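You operate a simulated robot arm through the tools that you are given. There is no shell and no other tool. Be economical: measure what you need, move in short steps, check, and stop when the job is done.

The job below is to be done with a simulated robot arm. You get a single attempt, and the scene is never put back.

Task
Put the 12 mm copper tube from the steel bench on the parts bench and the 10 mm copper tube on the cover there. Open the side shelf. Any order will do.

The check looks at the end state, three seconds after you hand in, the way a careful person would. Anything else that was tipped, shoved, dropped, spilled or broken makes it a failure. Lids that push on must go on centred and level and be pressed home; caps that screw on are set level and turned clockwise until they are tight.

Robot
A 7-joint arm with a fingered hand on a trunk, on a base that drives. Base frame: it is fixed to the floor where the robot stands at the start and does not move with it; the origin is under the middle of the robot, x ahead of it, y to its left, z up. Readings come in m, degrees, newtons and seconds.
Its first joint turns from -166.0 to 166.0 degrees. Places, roughly: parts bench [-1.1, -3.8, 0.8]; side shelf [1, -3.6, 0.6]. Payload 4 kg.
The TCP is the grasp point between the finger pads, 0.03 m short of the fingertips. In the tool frame z runs along the fingers and y along their closing line. The gripper opens to 0.104 m. The gripper's body begins 0.035 m behind the TCP. The gripper is a hand of 4 fingers: y runs from the thumb to the fingers, the wrist lies at [-0.015, -0.113, -0.19] in the tool frame, and closing takes about 1.5 s.
Orientation is that of the tool frame in the base frame, as a unit quaternion [w, x, y, z]. With the fingers straight down and the wrist toward the robot, the tool's x, y and z point along [0, 1, 0], [1, 0, 0] and [0, 0, -1] of the base frame.

Tools
- The arm moves only by the tool jog_arm. Its argument "commands" is a list of rows, each a list of 3 entries, a list of its own where there are three numbers: the shift along the base's x, y, z in m, then the turn, a rotation vector about the base's x, y, z in degrees, then the gripper command, from -1 (fully open) to 1 (shut), values between in proportion. In form: [[[dx, dy, dz], [rx, ry, rz], claw], ...]. A call has 1 to 8 rows; each row is the pose to reach, as a shift and turn from the pose commanded when the call began. Each row takes 0.2 s and may step no farther than 0.05 m and 8.6 degrees from the row before; otherwise, or with a gripper value out of range, the whole call is refused. Where a pose cannot be reached the arm comes as near as it can. A force on the tool above 40 N (or 10 N above the force at the start of the call, whichever is more), or a blocked arm, ends the call early, and 0.2 s more pass. The fingers move at their own pace (about 0.153 m/s each) and stop on an object; they squeeze with about 31 N. The grip force told is the motor's: it shows also when the fingers shut on nothing. Time passes only in rows, and 0.2 s behind the last, so rows that repeat a pose let the fingers close. It gives the time, the measured TCP pose, the force on the tool (base axes), the opening and the grip force at its end, in the units of the frame above (readings bear some noise), with the torque about the TCP (base axes, N m) and any sound that the robot's microphone picked up.
- Cameras (640 x 400 px; columns grow to the right, rows downward): "scene" is now at [0.3229, 0.1964, 1.2508]; the picture's right is [-0.16, -0.99, 0.00], its down [-0.53, 0.09, -0.84] and it looks along [0.83, -0.13, -0.54] (base axes); focal length 221 px, centre (320, 200). "wrist" rides on the gripper at [0.061, -0.092, -0.13] in the tool frame; the picture's right is [-0.81, 0.28, -0.52], its down [-0.53, -0.71, 0.46] and it looks along [-0.24, 0.64, 0.72] (tool axes); focal length 275 px, centre (320, 200). There is no depth. A picture from a camera that has moved, and an enlarged one, comes with that camera's place and axes in the base frame and with its lens. The place of the scene camera against the robot may be out by one fixed shift of up to 0.025 m in any direction.
- get_image(camera): a new picture of that camera. The clock stands still meanwhile.
- steer(legs): drives the robot by 1 to 6 legs, each [ahead, left, turn to the left] in m, m and degrees, along the robot's own axes; the way and the turn of a leg run together, so that a leg with both is an arc; at most 1.5 m and 180 degrees a leg. The arm and the cameras ride along, it lands a little off, and it stops where it bumps. It gives what a move gives.
- grasp_type(shape): the hand has 4 fingers and takes this shape, open, in about a second: jaw (thumb against the fingers, like two jaws); tri (thumb and two fingers); tip (a fingertip pinch); poke (one finger out to press); point (the index stretched); flat (the hand flat); cup (the hand cupped); fist (a fist). The gripper value then closes the fingers along that shape, each until it touches; the sizes above hold for jaw. It gives what a move gives, with no picture.
- head_to(pan, tilt): turns the head with the scene camera to pan (to the left, within 143 degrees either way) and tilt (down, from -29 to 69), counted from straight ahead of the robot. It gives what a move gives.
- zoom(camera, box): a new picture of the part [left, top, right, bottom] of that camera's present view, enlarged. The clock stands still meanwhile.
- sign_off(): hands the job in; it is judged then, once.

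Go step by step. Nothing tells you exact positions but the pictures and the camera data: compare them with the known pose of the tool, close in by small moves and look again before you grip or let go. The budget is 165 turns and 108 pictures, counting those below and the enlarged ones. Unless the task says otherwise, let go and move clear before handing in, and close with one line.

The tools are called after ">>>" by a JSON object that holds its "api" and its "payload". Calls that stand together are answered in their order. jog_arm: Moves the arm, as the interface text tells. Its arguments: {"type":"object","properties":{"commands":{"type":"array","items":{"type":"array"}}},"required":["commands"]} The other tools are called the same way: grasp_type (shape) gives the hand a shape; steer (legs) drives the base; head_to (pan, tilt) turns the head that bears the scene camera; get_image (camera) takes a picture; zoom (camera, box) takes an enlarged picture of a part of a camera's view; sign_off () hands the job in.

At the start:

```text
time_s: 0.0
eef_pos: [0.5386, 0.2966, 1.1149]
tcp_rot: [0.0, 0.707, 0.707, 0.0]
force: [-0.1, 0.6, 0.9]
ft_torque: [-0.03, -0.03, 0.01]
grip_width: 0.1035
gripper_force: 0.1
shape: jaw
robot x, y, heading: [-0.0002, -0.0014, -0.0]
head pan, tilt: [-9.2, 32.7]
```

scene: 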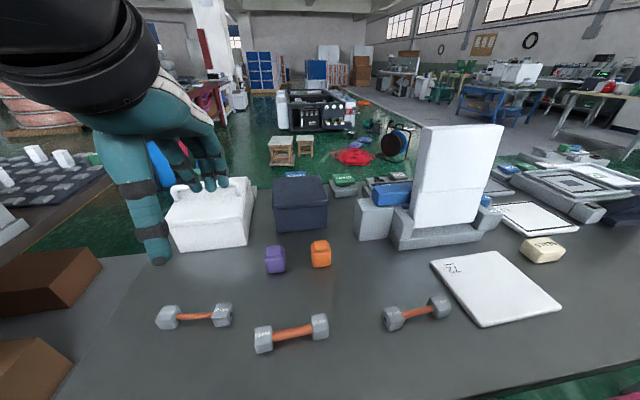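
wrist: 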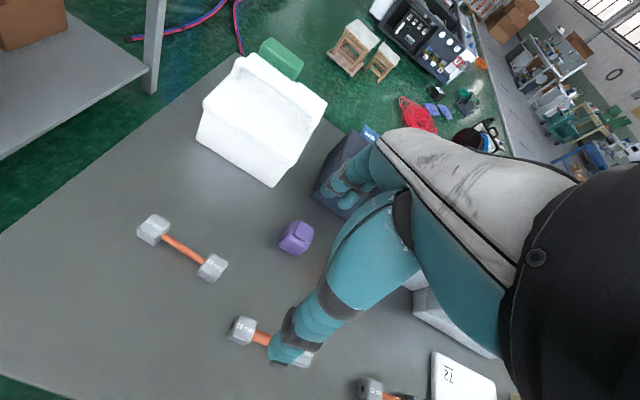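

I see a steel bench with three copper tubes having grey end blocks, plus a labelled white plate. I'll zoom in to tell the tube sizes apart.

>>> {"api": "zoom", "payload": {"camera": "scene", "box": [140, 280, 340, 360]}}

>>> {"api": "zoom", "payload": {"camera": "scene", "box": [370, 230, 570, 340]}}

```text
3.20 times, centred on (240, 320) of scene
camera zoom: at [0.3229, 0.1964, 1.2508], right [-0.16, -0.99, 0.0], down [-0.53, 0.09, -0.84], along [0.83, -0.13, -0.54], focal length 708 px, centre (576, -184)
```

zoom: 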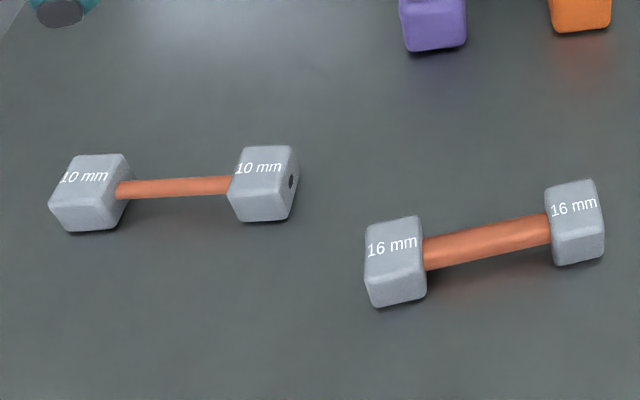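

```text
3.20 times, centred on (470, 285) of scene
camera zoom: at [0.3229, 0.1964, 1.2508], right [-0.16, -0.99, 0.0], down [-0.53, 0.09, -0.84], along [0.83, -0.13, -0.54], focal length 708 px, centre (-160, -72)
```

zoom: 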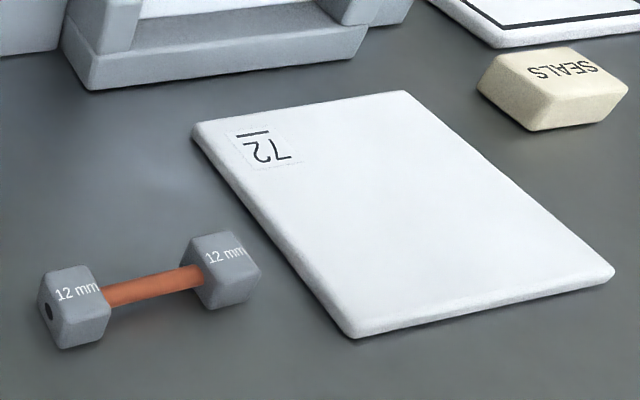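

The left tube is 10 mm, the middle one 16 mm and the right one 12 mm. Next I look towards the parts bench and the side shelf.

>>> {"api": "head_to", "payload": {"pan": -106, "tilt": 12}}

>>> {"api": "get_image", "payload": {"camera": "scene"}}

>>> {"api": "head_to", "payload": {"pan": -65, "tilt": 15}}

>>> {"api": "get_image", "payload": {"camera": "scene"}}

```text
time_s: 1.7
eef_pos: [0.5393, 0.2965, 1.1151]
tcp_rot: [0.001, 0.707, 0.707, 0.0]
force: [-0.1, 0.6, -1.0]
ft_torque: [0.0, -0.02, 0.0]
grip_width: 0.1038
gripper_force: 0.0
shape: jaw
robot x, y, heading: [-0.0011, -0.0007, -0.1]
head pan, tilt: [-106.0, 12.0]
```

```text
103 pictures are left
camera scene: at [0.2092, 0.1211, 1.284], right [-0.96, 0.28, 0.0], down [0.06, 0.2, -0.98], along [-0.27, -0.94, -0.21], focal length 221 px, centre (320, 200)
```

scene: 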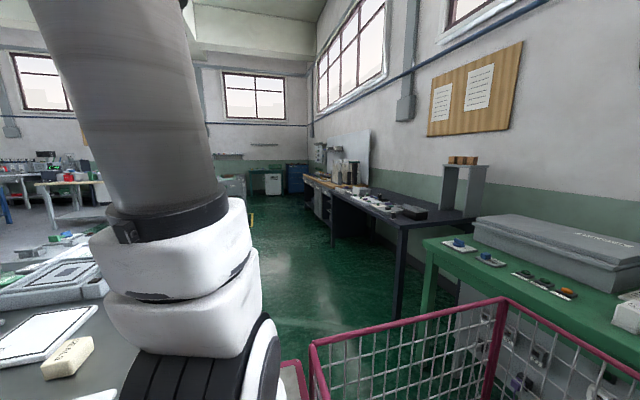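

```text
time_s: 2.8
eef_pos: [0.5363, 0.2958, 1.1158]
tcp_rot: [0.001, 0.707, 0.707, -0.001]
force: [0.2, 0.1, -0.4]
ft_torque: [0.02, -0.02, 0.01]
grip_width: 0.1038
gripper_force: 0.1
shape: jaw
robot x, y, heading: [0.003, -0.0004, -0.0]
head pan, tilt: [-65.0, 15.0]
```

```text
102 pictures are left
camera scene: at [0.2742, 0.126, 1.2791], right [-0.91, -0.42, 0.0], down [-0.11, 0.23, -0.97], along [0.41, -0.88, -0.26], focal length 221 px, centre (320, 200)
```

scene: 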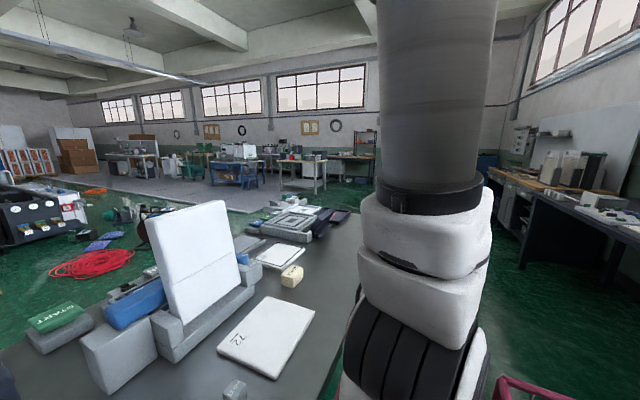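

The parts bench seems to run along the right wall, and a pink fence stands close to my right. I need to back up a bit for reach, so I look around behind me first.

>>> {"api": "head_to", "payload": {"pan": -130, "tilt": 45}}

>>> {"api": "get_image", "payload": {"camera": "scene"}}

>>> {"api": "head_to", "payload": {"pan": 140, "tilt": 40}}

>>> {"api": "get_image", "payload": {"camera": "scene"}}

```text
time_s: 4.2
eef_pos: [0.539, 0.2961, 1.1154]
tcp_rot: [0.0, 0.707, 0.707, -0.001]
force: [-0.1, 0.5, 0.3]
ft_torque: [-0.02, 0.0, -0.01]
grip_width: 0.1036
gripper_force: 0.1
shape: jaw
robot x, y, heading: [-0.0009, 0.0021, -0.1]
head pan, tilt: [-130.0, 45.0]
```

```text
101 pictures are left
camera scene: at [0.1826, 0.1484, 1.2324], right [-0.77, 0.64, 0.0], down [0.45, 0.54, -0.71], along [-0.45, -0.54, -0.71], focal length 221 px, centre (320, 200)
```

scene: 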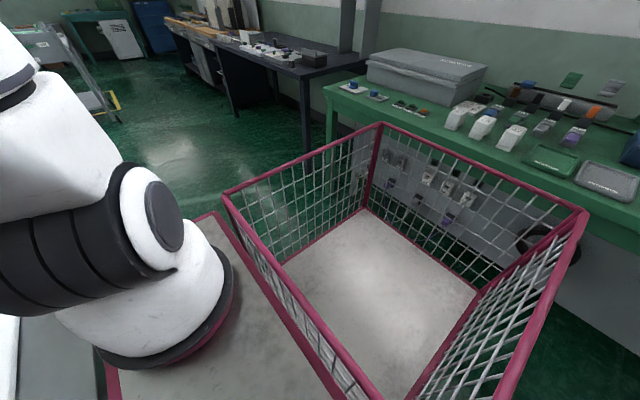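

```text
time_s: 7.9
eef_pos: [0.537, 0.2952, 1.1153]
tcp_rot: [0.0, 0.707, 0.707, 0.0]
force: [0.1, 0.7, 0.5]
ft_torque: [0.02, 0.0, -0.02]
grip_width: 0.1037
gripper_force: 0.0
shape: jaw
robot x, y, heading: [0.0022, -0.0026, -0.2]
head pan, tilt: [140.0, 40.0]
```

```text
100 pictures are left
camera scene: at [0.1697, 0.2654, 1.2396], right [0.64, 0.77, 0.0], down [0.49, -0.41, -0.77], along [-0.59, 0.49, -0.64], focal length 221 px, centre (320, 200)
```

scene: 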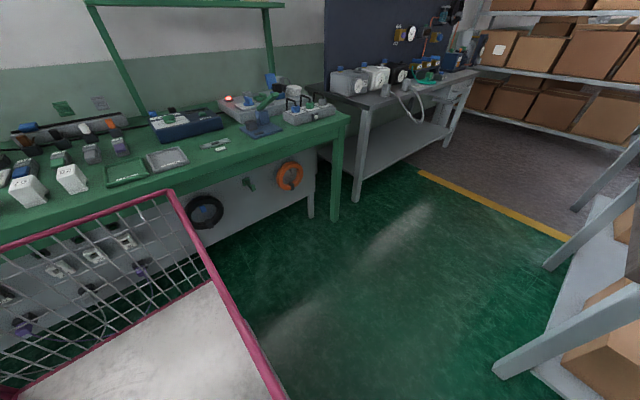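

The pink basket looks like part of my base, with a green bench close behind it. I try the arm at the 12 mm tube from here, staying high, and watch.

>>> {"api": "head_to", "payload": {"pan": -15, "tilt": 45}}

>>> {"api": "jog_arm", "payload": {"commands": [[[0, -0.05, 0], [0, 0, 0], -1], [[0, -0.1, 0], [0, 0, 0], -1], [[0, -0.15, 0], [0, 0, 0], -1], [[0, -0.2, 0], [0, 0, 0], -1], [[0, -0.25, 0], [0, 0, 0], -1], [[0, -0.3, 0], [0, 0, 0], -1]]}}

>>> {"api": "get_image", "payload": {"camera": "wrist"}}

>>> {"api": "get_image", "payload": {"camera": "scene"}}

```text
time_s: 10.3
eef_pos: [0.537, 0.2957, 1.1151]
tcp_rot: [0.0, 0.707, 0.707, 0.001]
force: [-0.2, 0.6, -0.1]
ft_torque: [0.0, -0.02, 0.01]
grip_width: 0.1036
gripper_force: 0.0
shape: jaw
robot x, y, heading: [-0.0001, 0.0049, 0.2]
head pan, tilt: [-15.0, 45.0]
```

```text
time_s: 11.7
eef_pos: [0.5355, -0.0036, 1.1123]
tcp_rot: [-0.001, 0.707, 0.707, 0.0]
force: [0.3, 1.0, 0.3]
ft_torque: [0.01, 0.04, -0.02]
grip_width: 0.1037
gripper_force: 0.1
shape: jaw
robot x, y, heading: [0.0007, -0.002, -0.1]
head pan, tilt: [-15.0, 45.0]
```

```text
99 pictures are left
camera wrist: at [0.4432, 0.0585, 1.2424], right [0.28, -0.81, 0.52], down [-0.71, -0.53, -0.46], along [0.65, -0.24, -0.72], focal length 275 px, centre (320, 200)
```

wrist: 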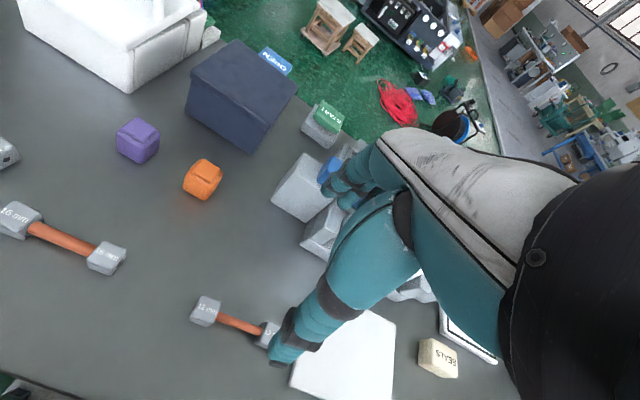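

```text
98 pictures are left
camera scene: at [0.3134, 0.1899, 1.2323], right [-0.26, -0.97, 0.0], down [-0.68, 0.18, -0.71], along [0.68, -0.18, -0.71], focal length 221 px, centre (320, 200)
```

scene: 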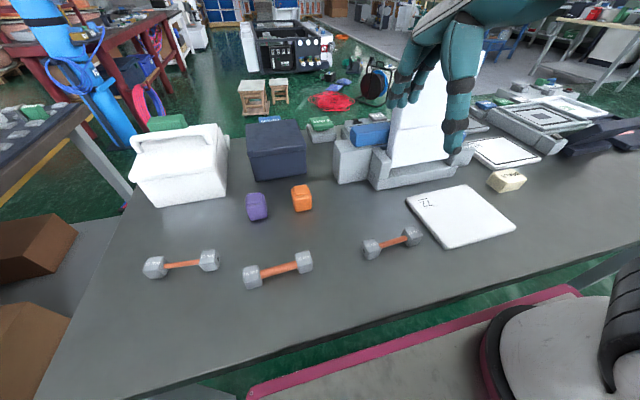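

Triangulating, the 12 mm tube lies near (0.543, -0.038, 0.815), nearly along y. I descend above it and look again.

>>> {"api": "jog_arm", "payload": {"commands": [[[0.003, -0.03, -0.035], [0, 0, 4], -1], [[0.006, -0.034, -0.08], [0, 0, 4], -1], [[0.006, -0.034, -0.125], [0, 0, 4], -1], [[0.006, -0.034, -0.17], [0, 0, 4], -1], [[0.006, -0.034, -0.2], [0, 0, 4], -1]]}}

>>> {"api": "get_image", "payload": {"camera": "wrist"}}

>>> {"api": "zoom", "payload": {"camera": "scene", "box": [320, 160, 480, 280]}}

```text
time_s: 12.9
eef_pos: [0.644, -0.0109, 0.997]
tcp_rot: [-0.002, 0.681, 0.732, -0.001]
force: [0.2, 0.4, 0.0]
ft_torque: [-0.02, 0.0, 0.03]
grip_width: 0.104
gripper_force: 0.0
shape: jaw
out of reach, approached as far as the arm can: row 1, 2, 3, 4, 5
robot x, y, heading: [-0.0002, 0.0014, -0.0]
head pan, tilt: [-15.0, 45.0]
```

```text
97 pictures are left
camera wrist: at [0.5485, 0.0453, 1.128], right [0.33, -0.79, 0.52], down [-0.68, -0.58, -0.45], along [0.66, -0.2, -0.73], focal length 275 px, centre (320, 200)
```

wrist: 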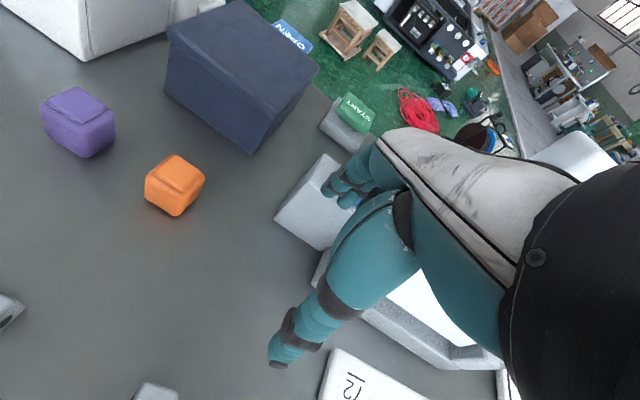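

```text
3.33 times, centred on (400, 220) of scene
camera zoom: at [0.3133, 0.19, 1.2322], right [-0.26, -0.97, 0.0], down [-0.68, 0.18, -0.71], along [0.68, -0.18, -0.71], focal length 737 px, centre (53, 133)
```

zoom: 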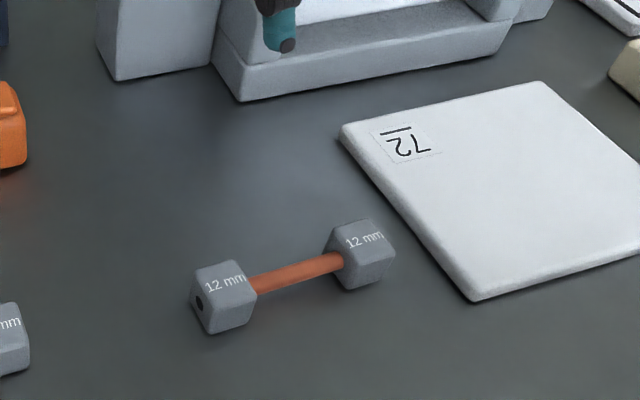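

The tube is too close for a straight-down reach from here. I look at the arm's mount to find its upright axis before choosing where to drive.

>>> {"api": "head_to", "payload": {"pan": -75, "tilt": 60}}

>>> {"api": "get_image", "payload": {"camera": "scene"}}

```text
time_s: 14.2
eef_pos: [0.6444, -0.011, 0.9984]
tcp_rot: [0.0, 0.682, 0.731, 0.0]
force: [1.1, 0.7, 0.6]
ft_torque: [0.01, 0.01, -0.02]
grip_width: 0.1039
gripper_force: 0.1
shape: jaw
robot x, y, heading: [0.0004, 0.0029, 0.1]
head pan, tilt: [-75.0, 60.0]
```

```text
95 pictures are left
camera scene: at [0.2521, 0.1463, 1.2129], right [-0.97, -0.26, 0.0], down [-0.22, 0.84, -0.5], along [0.13, -0.48, -0.87], focal length 221 px, centre (320, 200)
```

scene: 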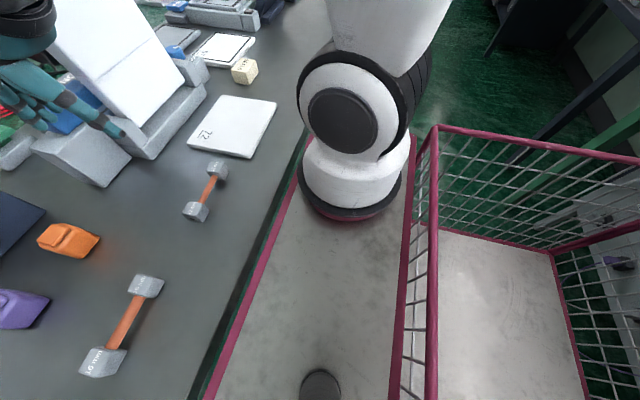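

The arm's axis sits near (0.23, -0.32), so the 10 mm tube at about (0.61, 0.41) is in reach from here. I raise and move over to it, and turn the head back.

>>> {"api": "jog_arm", "payload": {"commands": [[[0, 0, 0.05], [0, 0, 0], -1], [[0, 0, 0.1], [0, 0, 0], -1], [[0, 0, 0.15], [0, 0, 0], -1], [[0, 0.04, 0.18], [0, 0, 0], -1], [[0, 0.09, 0.18], [0, 0, 0], -1], [[0, 0.14, 0.18], [0, 0, 0], -1], [[0, 0.19, 0.18], [0, 0, 0], -1], [[0, 0.24, 0.18], [0, 0, 0], -1]]}}

>>> {"api": "head_to", "payload": {"pan": 0, "tilt": 50}}

```text
time_s: 16.0
eef_pos: [0.6474, 0.2285, 1.177]
tcp_rot: [0.0, 0.683, 0.731, 0.0]
force: [-0.2, -0.6, 0.4]
ft_torque: [-0.02, 0.02, 0.0]
grip_width: 0.1038
gripper_force: 0.1
shape: jaw
robot x, y, heading: [0.0013, -0.0012, 0.0]
head pan, tilt: [-75.0, 60.0]
```

```text
time_s: 17.5
eef_pos: [0.6475, 0.2275, 1.177]
tcp_rot: [0.0, 0.682, 0.732, 0.0]
force: [-0.3, -0.4, -0.4]
ft_torque: [-0.02, -0.02, -0.03]
grip_width: 0.1038
gripper_force: 0.0
shape: jaw
robot x, y, heading: [-0.0003, -0.002, -0.1]
head pan, tilt: [0.0, 50.0]
```

Now over the 10 mm tube, descending partway.

>>> {"api": "jog_arm", "payload": {"commands": [[[-0.01, 0.045, 0], [0, 0, 0], -1], [[-0.02, 0.09, -0.01], [0, 0, 0], -1], [[-0.03, 0.135, -0.02], [0, 0, 0], -1], [[-0.04, 0.172, -0.04], [0, 0, 0], -1], [[-0.04, 0.172, -0.08], [0, 0, 0], -1], [[-0.04, 0.172, -0.12], [0, 0, 0], -1], [[-0.04, 0.172, -0.16], [0, 0, 0], -1], [[-0.04, 0.172, -0.2], [0, 0, 0], -1]]}}

>>> {"api": "get_image", "payload": {"camera": "wrist"}}

>>> {"api": "get_image", "payload": {"camera": "scene"}}

```text
time_s: 19.3
eef_pos: [0.6099, 0.3995, 0.9751]
tcp_rot: [-0.001, 0.682, 0.731, 0.0]
force: [0.1, -0.6, 0.1]
ft_torque: [0.0, -0.02, 0.01]
grip_width: 0.1037
gripper_force: 0.0
shape: jaw
robot x, y, heading: [-0.0008, 0.0026, 0.0]
head pan, tilt: [0.0, 50.0]
```

```text
94 pictures are left
camera wrist: at [0.5123, 0.4544, 1.1059], right [0.33, -0.79, 0.52], down [-0.67, -0.58, -0.46], along [0.66, -0.2, -0.72], focal length 275 px, centre (320, 200)
```

wrist: 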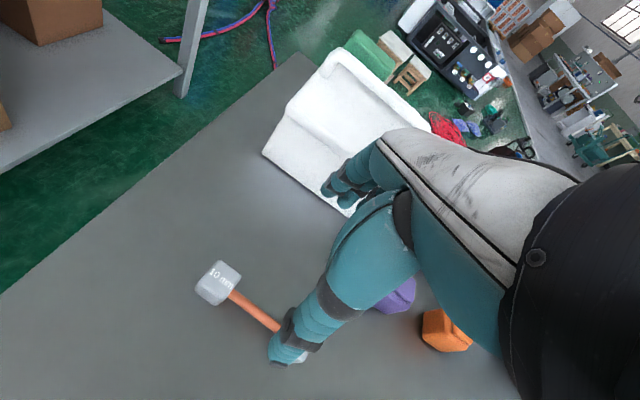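

```text
93 pictures are left
camera scene: at [0.3118, 0.2105, 1.2254], right [0.0, -1.0, 0.0], down [-0.77, 0.0, -0.64], along [0.64, 0.0, -0.77], focal length 221 px, centre (320, 200)
```

scene: 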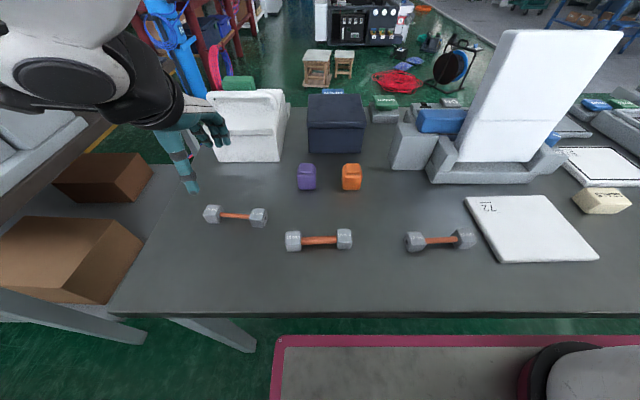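

The tube sits at about (0.603, 0.382). I zoom on the hand to see how wide the fingers are before descending.

>>> {"api": "zoom", "payload": {"camera": "scene", "box": [140, 80, 300, 240]}}

>>> {"api": "zoom", "payload": {"camera": "wrist", "box": [190, 120, 430, 380]}}

```text
2.50 times, centred on (220, 160) of scene
camera zoom: at [0.3118, 0.2105, 1.2254], right [0.0, -1.0, 0.0], down [-0.77, 0.0, -0.64], along [0.64, 0.0, -0.77], focal length 553 px, centre (570, 300)
```

zoom: 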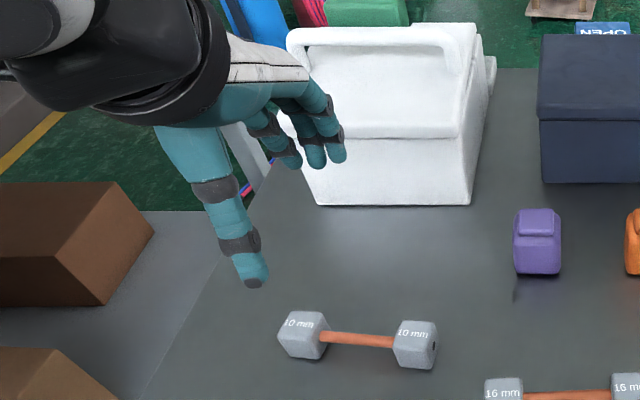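

```text
1.54 times, centred on (310, 250) of wrist
camera zoom: at [0.5123, 0.4544, 1.1059], right [0.33, -0.79, 0.52], down [-0.67, -0.58, -0.46], along [0.66, -0.2, -0.72], focal length 424 px, centre (335, 123)
```

zoom: 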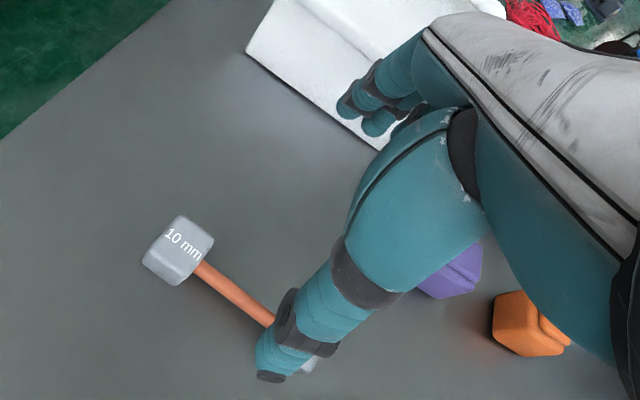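

In jaw shape the fingers nearly fill the tube's free length, so I try the tri shape and look at its geometry.

>>> {"api": "grasp_type", "payload": {"shape": "tri"}}

>>> {"api": "get_image", "payload": {"camera": "wrist"}}

>>> {"api": "zoom", "payload": {"camera": "scene", "box": [140, 80, 300, 240]}}

```text
time_s: 20.2
eef_pos: [0.6089, 0.3994, 0.9762]
tcp_rot: [0.0, 0.682, 0.731, 0.0]
force: [-0.7, -0.2, 0.7]
ft_torque: [-0.06, -0.01, -0.01]
grip_width: 0.1037
gripper_force: 0.0
shape: tri
robot x, y, heading: [-0.001, -0.002, -0.1]
head pan, tilt: [0.0, 50.0]
```

```text
90 pictures are left
camera wrist: at [0.5124, 0.4546, 1.1062], right [0.33, -0.79, 0.52], down [-0.67, -0.58, -0.46], along [0.66, -0.2, -0.72], focal length 275 px, centre (320, 200)
```

wrist: 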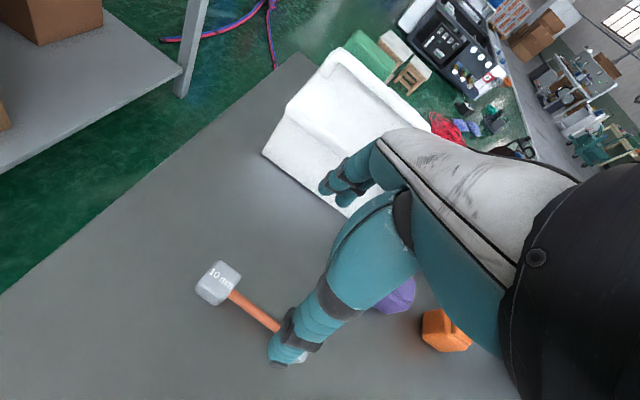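

```text
2.50 times, centred on (220, 160) of scene
camera zoom: at [0.3118, 0.2107, 1.2254], right [0.0, -1.0, 0.0], down [-0.77, 0.0, -0.64], along [0.64, 0.0, -0.77], focal length 553 px, centre (570, 300)
```

zoom: 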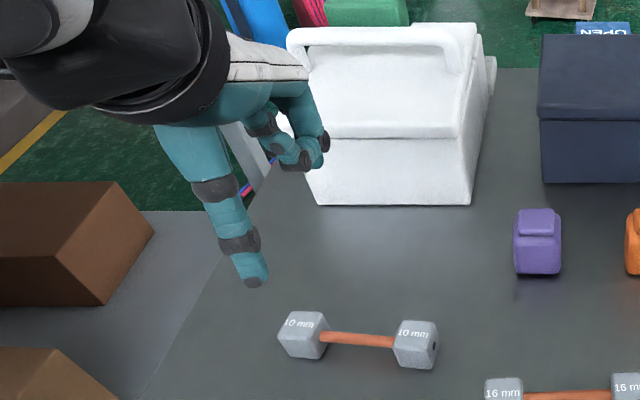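

Tri curls the outer finger out of the way. I line up over the tube, turn about -8 degrees and go down to just above it.

>>> {"api": "jog_arm", "payload": {"commands": [[[-0.004, -0.012, 0], [0, 0, -4], -1], [[-0.006, -0.018, -0.02], [0, 0, -8], -1], [[-0.006, -0.018, -0.05], [0, 0, -8], -1], [[-0.006, -0.018, -0.075], [0, 0, -8], -1]]}}

>>> {"api": "get_image", "payload": {"camera": "wrist"}}

>>> {"api": "zoom", "payload": {"camera": "scene", "box": [140, 100, 300, 260]}}

```text
time_s: 21.2
eef_pos: [0.6013, 0.3816, 0.9008]
tcp_rot: [0.0, 0.732, 0.682, 0.0]
force: [-0.7, 0.1, 0.8]
ft_torque: [0.01, -0.02, 0.02]
grip_width: 0.1038
gripper_force: 0.0
shape: tri
robot x, y, heading: [-0.0002, -0.0003, 0.2]
head pan, tilt: [0.0, 50.0]
```

```text
88 pictures are left
camera wrist: at [0.5145, 0.4492, 1.0301], right [0.22, -0.83, 0.52], down [-0.75, -0.48, -0.46], along [0.63, -0.29, -0.72], focal length 275 px, centre (320, 200)
```

wrist: 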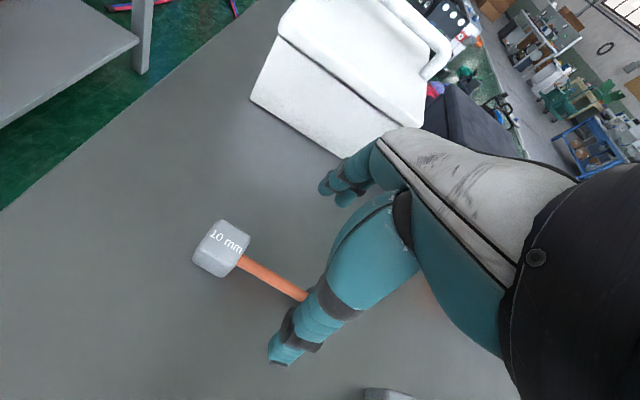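

```text
2.50 times, centred on (220, 180) of scene
camera zoom: at [0.3118, 0.2106, 1.2254], right [0.0, -1.0, 0.0], down [-0.77, 0.0, -0.64], along [0.64, 0.0, -0.77], focal length 553 px, centre (570, 250)
```

zoom: 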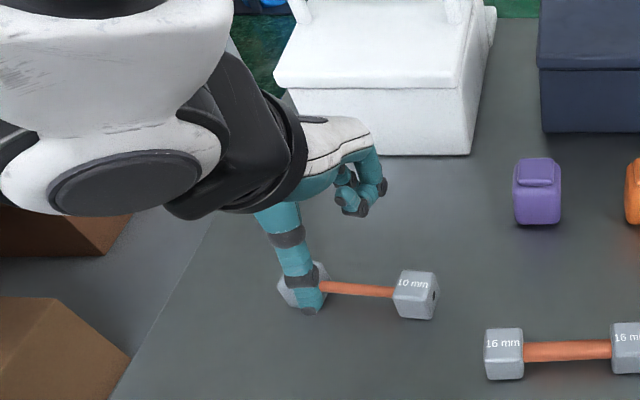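

The wrist view agrees with the TCP being centred over the tube. I descend to near the bench and look.

>>> {"api": "jog_arm", "payload": {"commands": [[[0.001, 0, -0.03], [0, 0, 0], -1], [[0.001, 0, -0.05], [0, 0, 0], -1], [[0.001, 0, -0.06], [0, 0, 0], -1]]}}

>>> {"api": "zoom", "payload": {"camera": "wrist", "box": [160, 140, 400, 380]}}

>>> {"api": "zoom", "payload": {"camera": "scene", "box": [160, 140, 280, 260]}}

```text
time_s: 22.0
eef_pos: [0.6125, 0.3751, 0.8435]
tcp_rot: [0.0, 0.738, 0.675, 0.002]
force: [-0.4, 1.3, -0.8]
ft_torque: [0.0, -0.01, -0.02]
grip_width: 0.1036
gripper_force: 0.0
shape: tri
robot x, y, heading: [-0.0026, 0.0017, -0.0]
head pan, tilt: [0.0, 50.0]
```

```text
1.67 times, centred on (280, 260) of wrist
camera zoom: at [0.5252, 0.4441, 0.9724], right [0.2, -0.83, 0.52], down [-0.76, -0.47, -0.46], along [0.62, -0.3, -0.72], focal length 459 px, centre (387, 100)
```

zoom: 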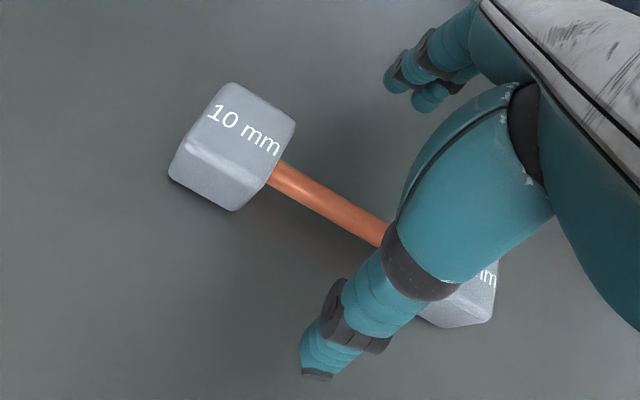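

```text
3.33 times, centred on (220, 200) of scene
camera zoom: at [0.3073, 0.2148, 1.2195], right [0.06, -1.0, 0.0], down [-0.81, -0.05, -0.58], along [0.58, 0.03, -0.81], focal length 737 px, centre (653, 200)
```

zoom: 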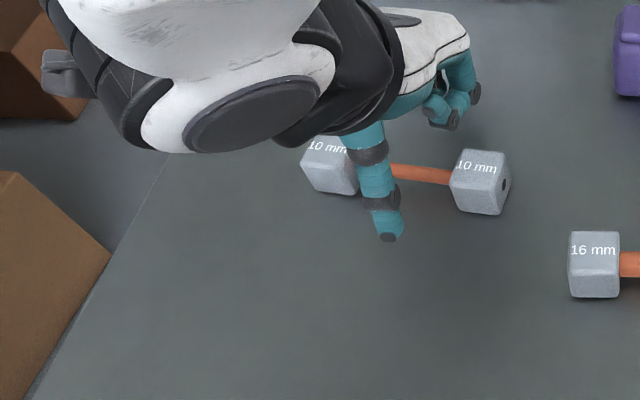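

The arm landed 1 cm off and the scene camera got nudged, so the forearm is probably touching the head. I turn the head out of the way and check the pose.

>>> {"api": "head_to", "payload": {"pan": -60, "tilt": 40}}

>>> {"api": "get_image", "payload": {"camera": "wrist"}}

```text
time_s: 23.3
eef_pos: [0.6098, 0.377, 0.8443]
tcp_rot: [-0.002, 0.735, 0.678, 0.003]
force: [-0.4, 1.1, -0.2]
ft_torque: [0.01, -0.01, 0.02]
grip_width: 0.1038
gripper_force: 0.1
shape: tri
robot x, y, heading: [0.0013, -0.0004, -0.2]
head pan, tilt: [-60.0, 40.0]
```

```text
84 pictures are left
camera wrist: at [0.5223, 0.4458, 0.9742], right [0.21, -0.83, 0.51], down [-0.75, -0.47, -0.46], along [0.62, -0.29, -0.72], focal length 275 px, centre (320, 200)
```

wrist: 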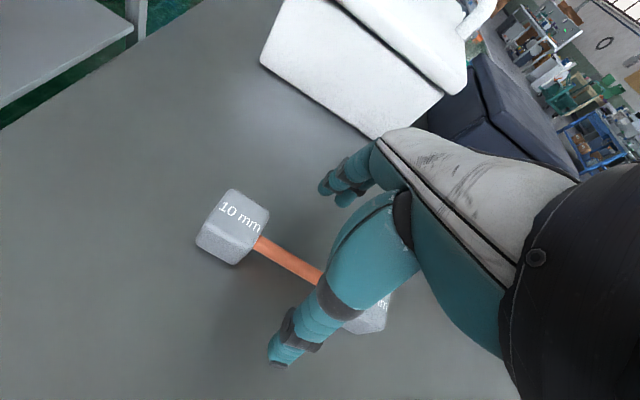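

Only a small residual offset remains, and the tube is well inside the opening. I go down 14 mm and close.

>>> {"api": "jog_arm", "payload": {"commands": [[[-0.005, 0.004, -0.007], [0, 0, 0], -1], [[-0.006, 0.005, -0.014], [0, 0, 0], -1], [[-0.006, 0.005, -0.014], [0, 0, 0], -1]]}}

>>> {"api": "get_image", "payload": {"camera": "wrist"}}

```text
time_s: 24.1
eef_pos: [0.6152, 0.3748, 0.8307]
tcp_rot: [0.0, 0.744, 0.669, 0.003]
force: [-0.8, 0.2, -0.3]
ft_torque: [-0.01, -0.01, 0.0]
grip_width: 0.1036
gripper_force: 0.0
shape: tri
robot x, y, heading: [-0.0014, -0.003, -0.1]
head pan, tilt: [-60.0, 40.0]
```

```text
83 pictures are left
camera wrist: at [0.5298, 0.4456, 0.9616], right [0.19, -0.84, 0.51], down [-0.76, -0.45, -0.46], along [0.62, -0.31, -0.72], focal length 275 px, centre (320, 200)
```

wrist: 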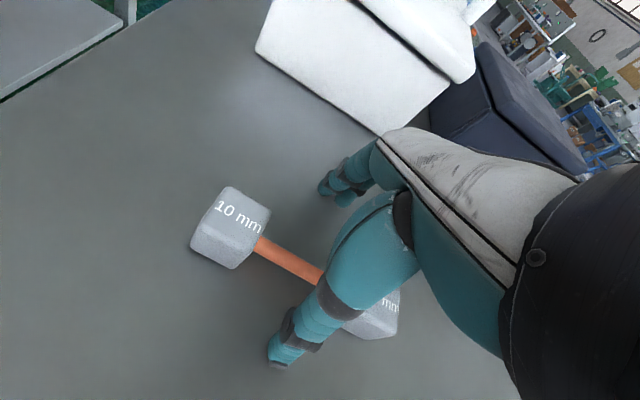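

The tube is between thumb and fingers at the right height. I close.

>>> {"api": "jog_arm", "payload": {"commands": [[[0, 0, 0], [0, 0, 0], 0], [[0, 0, 0], [0, 0, 0], 0.5], [[0, 0, 0], [0, 0, 0], 1], [[0, 0, 0], [0, 0, 0], 1], [[0, 0, 0], [0, 0, 0], 1], [[0, 0, 0], [0, 0, 0], 1], [[0, 0, 0], [0, 0, 0], 1], [[0, 0, 0], [0, 0, 0], 1]]}}

>>> {"api": "get_image", "payload": {"camera": "wrist"}}

```text
time_s: 25.9
eef_pos: [0.6116, 0.3775, 0.8326]
tcp_rot: [-0.001, 0.741, 0.672, 0.004]
force: [0.2, -0.2, -1.1]
ft_torque: [0.04, -0.01, -0.01]
grip_width: 0.0064
gripper_force: 31.1
shape: tri
robot x, y, heading: [0.0024, -0.0006, -0.0]
head pan, tilt: [-60.0, 40.0]
```

```text
82 pictures are left
camera wrist: at [0.5252, 0.4478, 0.9621], right [0.19, -0.84, 0.51], down [-0.76, -0.46, -0.46], along [0.62, -0.3, -0.72], focal length 275 px, centre (320, 200)
```

wrist: 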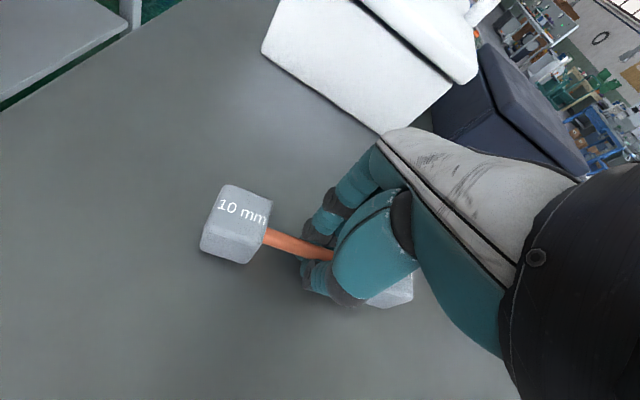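

Gripped. I lift and check.

>>> {"api": "jog_arm", "payload": {"commands": [[[0, 0, 0.03], [0, 0, 0], 1], [[0, 0, 0.07], [0, 0, 0], 1], [[0, -0.03, 0.11], [0, 0, 0], 1], [[0, -0.07, 0.15], [0, 0, 0], 1], [[0, -0.11, 0.19], [0, 0, 0], 1], [[0, -0.15, 0.23], [0, 0, 0], 1], [[0, -0.19, 0.27], [0, 0, 0], 1], [[0, -0.23, 0.3], [0, 0, 0], 1]]}}

>>> {"api": "get_image", "payload": {"camera": "wrist"}}

```text
refused: row 4 steps farther than a row can; nothing moved
```

```text
81 pictures are left
camera wrist: at [0.5252, 0.4478, 0.9621], right [0.19, -0.84, 0.51], down [-0.76, -0.46, -0.46], along [0.62, -0.3, -0.72], focal length 275 px, centre (320, 200)
```

wrist: 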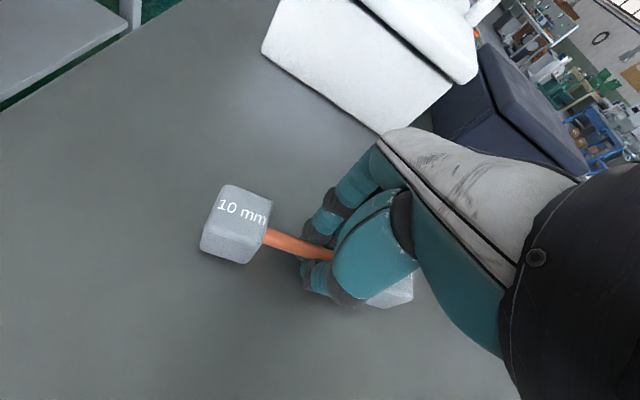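

A row was too long, so I repeat with shorter steps.

>>> {"api": "jog_arm", "payload": {"commands": [[[0, 0, 0.03], [0, 0, 0], 1], [[0, 0, 0.07], [0, 0, 0], 1], [[0, 0, 0.11], [0, 0, 0], 1], [[0, -0.02, 0.15], [0, 0, 0], 1], [[0, -0.04, 0.19], [0, 0, 0], 1], [[0, -0.06, 0.23], [0, 0, 0], 1], [[0, -0.08, 0.27], [0, 0, 0], 1], [[0, -0.1, 0.3], [0, 0, 0], 1]]}}

>>> {"api": "get_image", "payload": {"camera": "wrist"}}

```text
time_s: 27.7
eef_pos: [0.5952, 0.2884, 1.1295]
tcp_rot: [0.0, 0.732, 0.682, 0.0]
force: [0.2, 0.1, -1.5]
ft_torque: [-0.04, -0.02, -0.02]
grip_width: 0.0061
gripper_force: 31.1
shape: tri
robot x, y, heading: [0.002, -0.0014, 0.1]
head pan, tilt: [-60.0, 40.0]
```

```text
80 pictures are left
camera wrist: at [0.5076, 0.3561, 1.2582], right [0.22, -0.83, 0.52], down [-0.75, -0.48, -0.45], along [0.63, -0.29, -0.72], focal length 275 px, centre (320, 200)
```

wrist: 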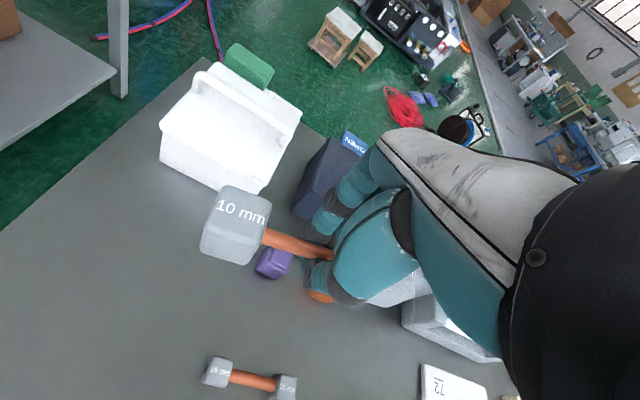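

The tube is securely held. I back off a little from the bench, then slide right about 2 m towards the parts bench and look.

>>> {"api": "steer", "payload": {"legs": [[-0.15, 0, 0], [0, -1.0, 0], [0, -1.0, 0]]}}

>>> {"api": "head_to", "payload": {"pan": -110, "tilt": 25}}

>>> {"api": "get_image", "payload": {"camera": "scene"}}

>>> {"api": "head_to", "payload": {"pan": -60, "tilt": 25}}

>>> {"api": "get_image", "payload": {"camera": "scene"}}

```text
time_s: 38.6
eef_pos: [0.4374, -1.7312, 1.1277]
tcp_rot: [0.0, 0.742, 0.67, -0.001]
force: [0.2, -0.2, -1.0]
ft_torque: [0.01, -0.03, 0.0]
grip_width: 0.0062
gripper_force: 30.9
shape: tri
robot x, y, heading: [-0.166, -1.9949, -1.8]
head pan, tilt: [-60.0, 40.0]
```

```text
time_s: 39.8
eef_pos: [0.4379, -1.7311, 1.128]
tcp_rot: [0.0, 0.742, 0.671, 0.0]
force: [0.8, -0.1, -1.7]
ft_torque: [-0.03, 0.02, 0.05]
grip_width: 0.0062
gripper_force: 30.9
shape: tri
robot x, y, heading: [-0.1664, -1.9999, -1.7]
head pan, tilt: [-110.0, 25.0]
```

```text
79 pictures are left
camera scene: at [0.0402, -1.8825, 1.2629], right [-0.93, 0.37, 0.0], down [0.16, 0.39, -0.91], along [-0.34, -0.84, -0.42], focal length 221 px, centre (320, 200)
```

scene: 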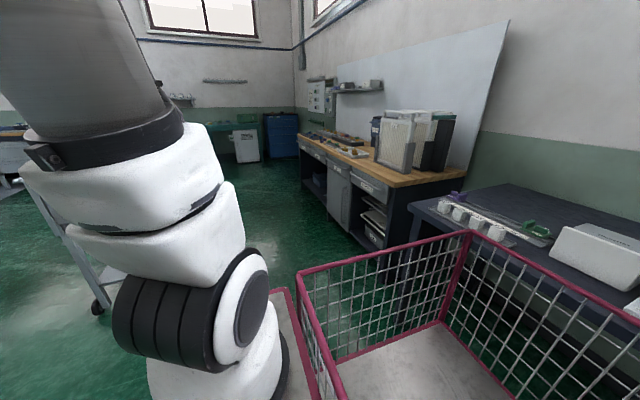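

```text
time_s: 41.0
eef_pos: [0.4373, -1.732, 1.1279]
tcp_rot: [0.0, 0.742, 0.67, 0.0]
force: [-0.5, -0.4, -0.9]
ft_torque: [0.02, -0.03, 0.02]
grip_width: 0.0063
gripper_force: 30.9
shape: tri
robot x, y, heading: [-0.1678, -1.9993, -1.8]
head pan, tilt: [-60.0, 25.0]
```

```text
78 pictures are left
camera scene: at [0.1178, -1.8781, 1.2629], right [-0.88, -0.47, 0.0], down [-0.2, 0.37, -0.91], along [0.43, -0.8, -0.42], focal length 221 px, centre (320, 200)
```

scene: 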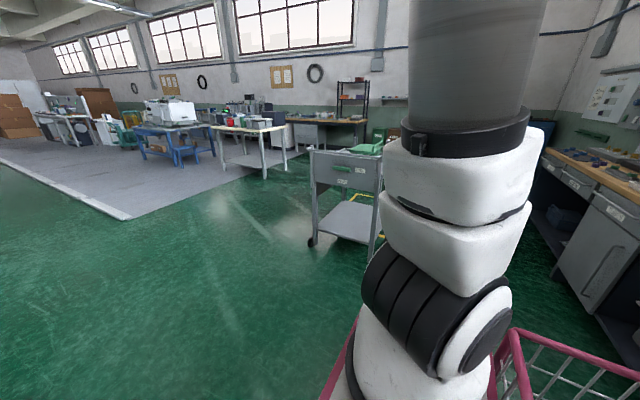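

The side shelf is a drawer trolley whose front faces me (+y side), and the wood-topped bench on the right wall is the parts bench. I turn right to heading about -90 and go ahead.

>>> {"api": "steer", "payload": {"legs": [[0, 0, -88], [1.3, 0, 0]]}}

>>> {"api": "head_to", "payload": {"pan": -45, "tilt": 35}}

>>> {"api": "get_image", "payload": {"camera": "scene"}}

```text
time_s: 51.2
eef_pos: [0.172, -3.8973, 1.1278]
tcp_rot: [0.0, 1.0, -0.022, 0.0]
force: [0.8, 0.3, -0.4]
ft_torque: [-0.01, 0.0, 0.0]
grip_width: 0.0061
gripper_force: 31.0
shape: tri
robot x, y, heading: [-0.134, -3.3125, -88.5]
head pan, tilt: [-60.0, 25.0]
```

```text
time_s: 52.0
eef_pos: [0.1714, -3.8968, 1.1281]
tcp_rot: [0.0, 1.0, -0.022, 0.0]
force: [-0.6, -0.2, -0.9]
ft_torque: [0.03, 0.0, -0.01]
grip_width: 0.0061
gripper_force: 30.9
shape: tri
robot x, y, heading: [-0.1341, -3.3082, -88.4]
head pan, tilt: [-45.0, 35.0]
```

```text
77 pictures are left
camera scene: at [0.0087, -3.5973, 1.2472], right [-0.72, 0.69, 0.0], down [0.39, 0.42, -0.82], along [-0.56, -0.59, -0.57], focal length 221 px, centre (320, 200)
```

scene: 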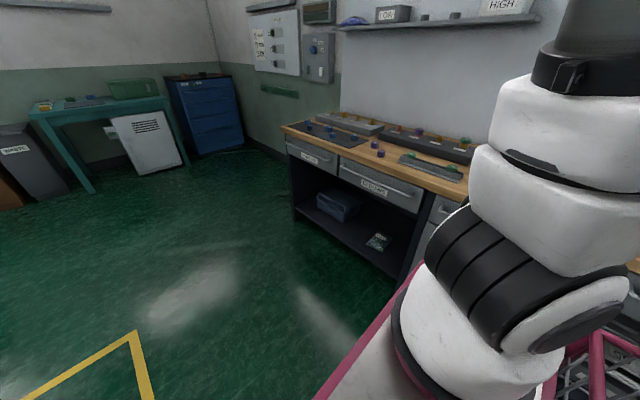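

I look at the other half of the parts bench past the arm.

>>> {"api": "head_to", "payload": {"pan": -105, "tilt": 30}}

>>> {"api": "get_image", "payload": {"camera": "scene"}}

>>> {"api": "zoom", "payload": {"camera": "scene", "box": [180, 60, 500, 260]}}

```text
time_s: 53.3
eef_pos: [0.1704, -3.8975, 1.1286]
tcp_rot: [0.0, 1.0, -0.021, 0.001]
force: [-0.1, 0.5, -1.2]
ft_torque: [-0.01, 0.04, 0.01]
grip_width: 0.0058
gripper_force: 31.1
shape: tri
robot x, y, heading: [-0.1291, -3.3124, -88.2]
head pan, tilt: [-105.0, 30.0]
```

```text
76 pictures are left
camera scene: at [-0.0185, -3.5124, 1.2549], right [0.23, 0.97, 0.0], down [0.49, -0.12, -0.87], along [-0.84, 0.2, -0.5], focal length 221 px, centre (320, 200)
```

scene: 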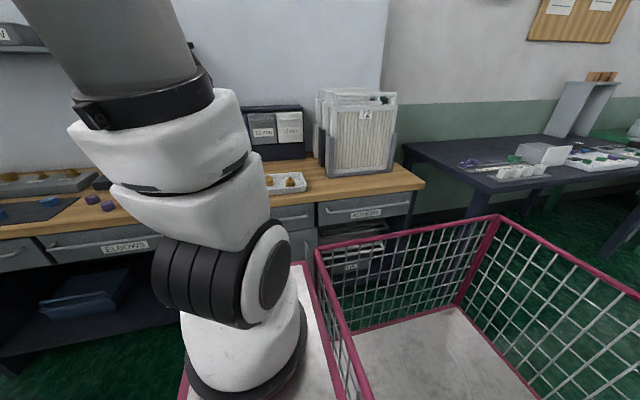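

```text
2.00 times, centred on (340, 160) of scene
camera zoom: at [-0.0185, -3.5124, 1.2549], right [0.23, 0.97, 0.0], down [0.49, -0.12, -0.87], along [-0.84, 0.2, -0.5], focal length 442 px, centre (280, 280)
```

zoom: 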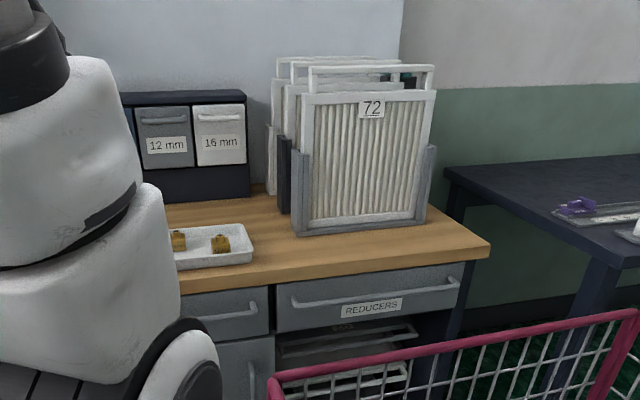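

The arm hides the middle of the bench. I drive ahead a bit and look back over it.

>>> {"api": "steer", "payload": {"legs": [[0.5, 0, 0]]}}

>>> {"api": "head_to", "payload": {"pan": -115, "tilt": 30}}

>>> {"api": "get_image", "payload": {"camera": "scene"}}

```text
time_s: 56.3
eef_pos: [0.1968, -4.3934, 1.1279]
tcp_rot: [0.001, 1.0, -0.014, -0.001]
force: [0.2, 0.5, -0.4]
ft_torque: [0.03, 0.03, 0.01]
grip_width: 0.0062
gripper_force: 31.1
shape: tri
robot x, y, heading: [-0.1128, -3.808, -87.6]
head pan, tilt: [-105.0, 30.0]
```

```text
time_s: 57.0
eef_pos: [0.1968, -4.3932, 1.1274]
tcp_rot: [0.0, 1.0, -0.015, 0.0]
force: [-0.6, 0.1, -0.5]
ft_torque: [0.01, 0.02, 0.0]
grip_width: 0.006
gripper_force: 30.6
shape: tri
robot x, y, heading: [-0.1138, -3.8092, -87.9]
head pan, tilt: [-115.0, 30.0]
```

```text
74 pictures are left
camera scene: at [0.0063, -3.9962, 1.2549], right [0.38, 0.92, 0.0], down [0.46, -0.19, -0.87], along [-0.8, 0.33, -0.5], focal length 221 px, centre (320, 200)
```

scene: 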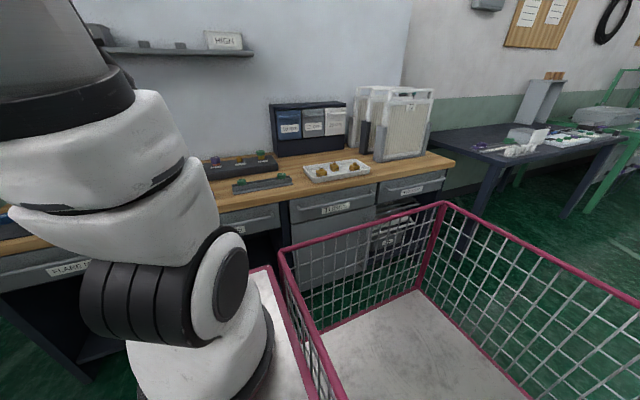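

>>> {"api": "zoom", "payload": {"camera": "scene", "box": [190, 80, 460, 240]}}

>>> {"api": "head_to", "payload": {"pan": -50, "tilt": 40}}

>>> {"api": "get_image", "payload": {"camera": "scene"}}

```text
2.37 times, centred on (325, 160) of scene
camera zoom: at [0.0063, -3.9962, 1.2549], right [0.38, 0.92, 0.0], down [0.46, -0.19, -0.87], along [-0.8, 0.33, -0.5], focal length 524 px, centre (308, 295)
```

zoom: 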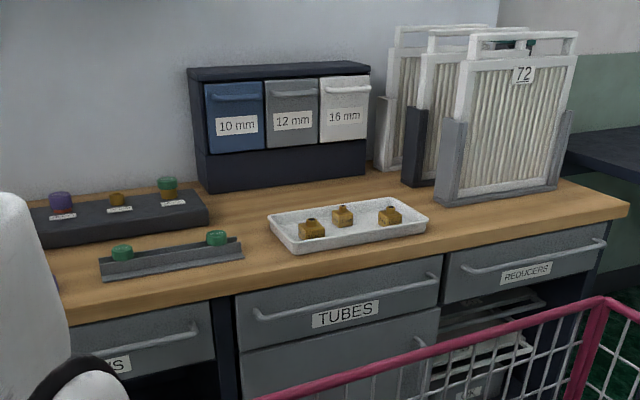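

```text
time_s: 58.4
eef_pos: [0.1981, -4.3927, 1.1291]
tcp_rot: [-0.001, 1.0, -0.014, 0.0]
force: [-0.6, -0.4, -0.3]
ft_torque: [-0.05, 0.01, -0.02]
grip_width: 0.0061
gripper_force: 31.4
shape: tri
robot x, y, heading: [-0.1118, -3.8102, -87.4]
head pan, tilt: [-50.0, 40.0]
```

```text
72 pictures are left
camera scene: at [0.0269, -4.0882, 1.2396], right [-0.67, 0.74, 0.0], down [0.48, 0.43, -0.77], along [-0.57, -0.52, -0.64], focal length 221 px, centre (320, 200)
```

scene: 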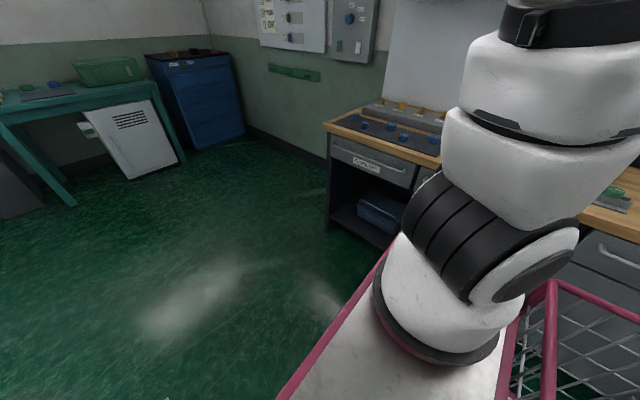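

I zoom in on the left end of the parts bench to look for the "cover".

>>> {"api": "zoom", "payload": {"camera": "scene", "box": [310, 80, 470, 200]}}

>>> {"api": "steer", "payload": {"legs": [[-0.9, 0, 0]]}}

>>> {"api": "get_image", "payload": {"camera": "scene"}}

```text
3.33 times, centred on (390, 140) of scene
camera zoom: at [0.0269, -4.0882, 1.2396], right [-0.67, 0.74, 0.0], down [0.48, 0.43, -0.77], along [-0.57, -0.52, -0.64], focal length 737 px, centre (87, 400)
```

zoom: 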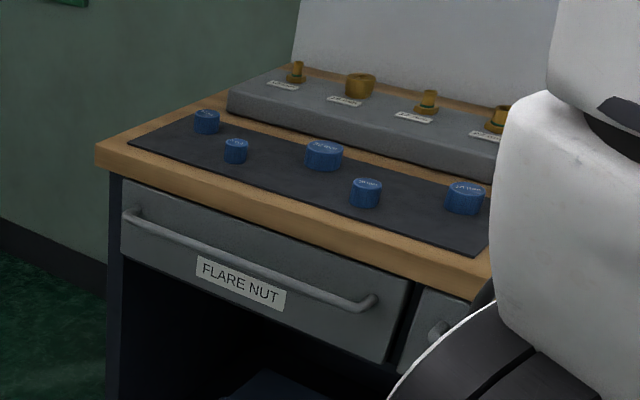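

```text
time_s: 63.0
eef_pos: [0.1602, -3.5086, 1.1284]
tcp_rot: [0.0, 1.0, -0.018, 0.0]
force: [0.3, 0.3, -0.6]
ft_torque: [0.0, -0.01, 0.0]
grip_width: 0.0061
gripper_force: 30.6
shape: tri
robot x, y, heading: [-0.1473, -2.9215, -88.0]
head pan, tilt: [-50.0, 40.0]
```

```text
70 pictures are left
camera scene: at [-0.0087, -3.2031, 1.2396], right [-0.67, 0.74, 0.0], down [0.48, 0.43, -0.77], along [-0.57, -0.51, -0.64], focal length 221 px, centre (320, 200)
```

scene: 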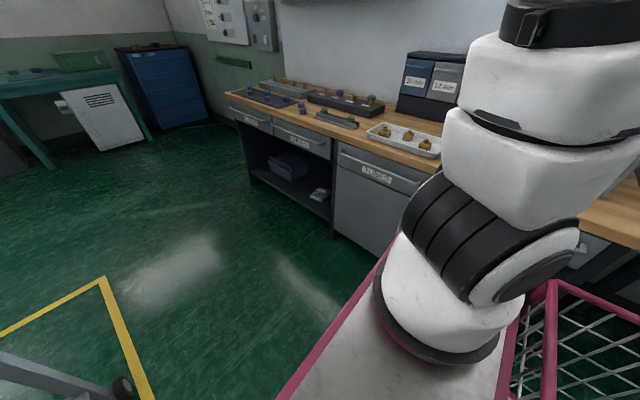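

No clear cover on the parts bench so far. I look at the side shelf trolley too.

>>> {"api": "head_to", "payload": {"pan": 35, "tilt": 30}}

>>> {"api": "get_image", "payload": {"camera": "scene"}}

```text
time_s: 64.6
eef_pos: [0.1595, -3.5079, 1.1292]
tcp_rot: [0.0, 1.0, -0.018, 0.0]
force: [0.9, -0.2, -0.4]
ft_torque: [-0.03, -0.02, 0.04]
grip_width: 0.0059
gripper_force: 30.6
shape: tri
robot x, y, heading: [-0.149, -2.9236, -88.0]
head pan, tilt: [35.0, 30.0]
```

```text
69 pictures are left
camera scene: at [0.1089, -3.2184, 1.2549], right [-0.8, -0.6, 0.0], down [-0.3, 0.4, -0.87], along [0.52, -0.69, -0.5], focal length 221 px, centre (320, 200)
```

scene: 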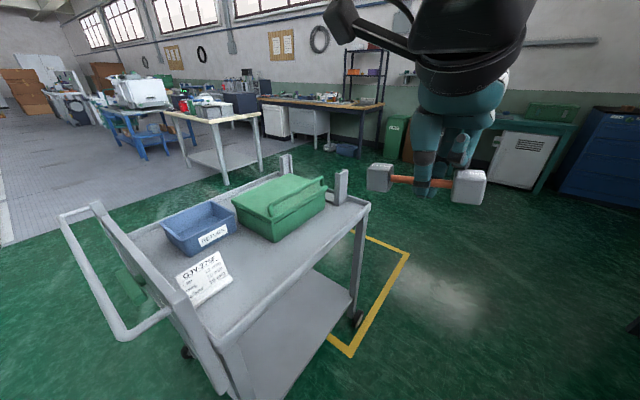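

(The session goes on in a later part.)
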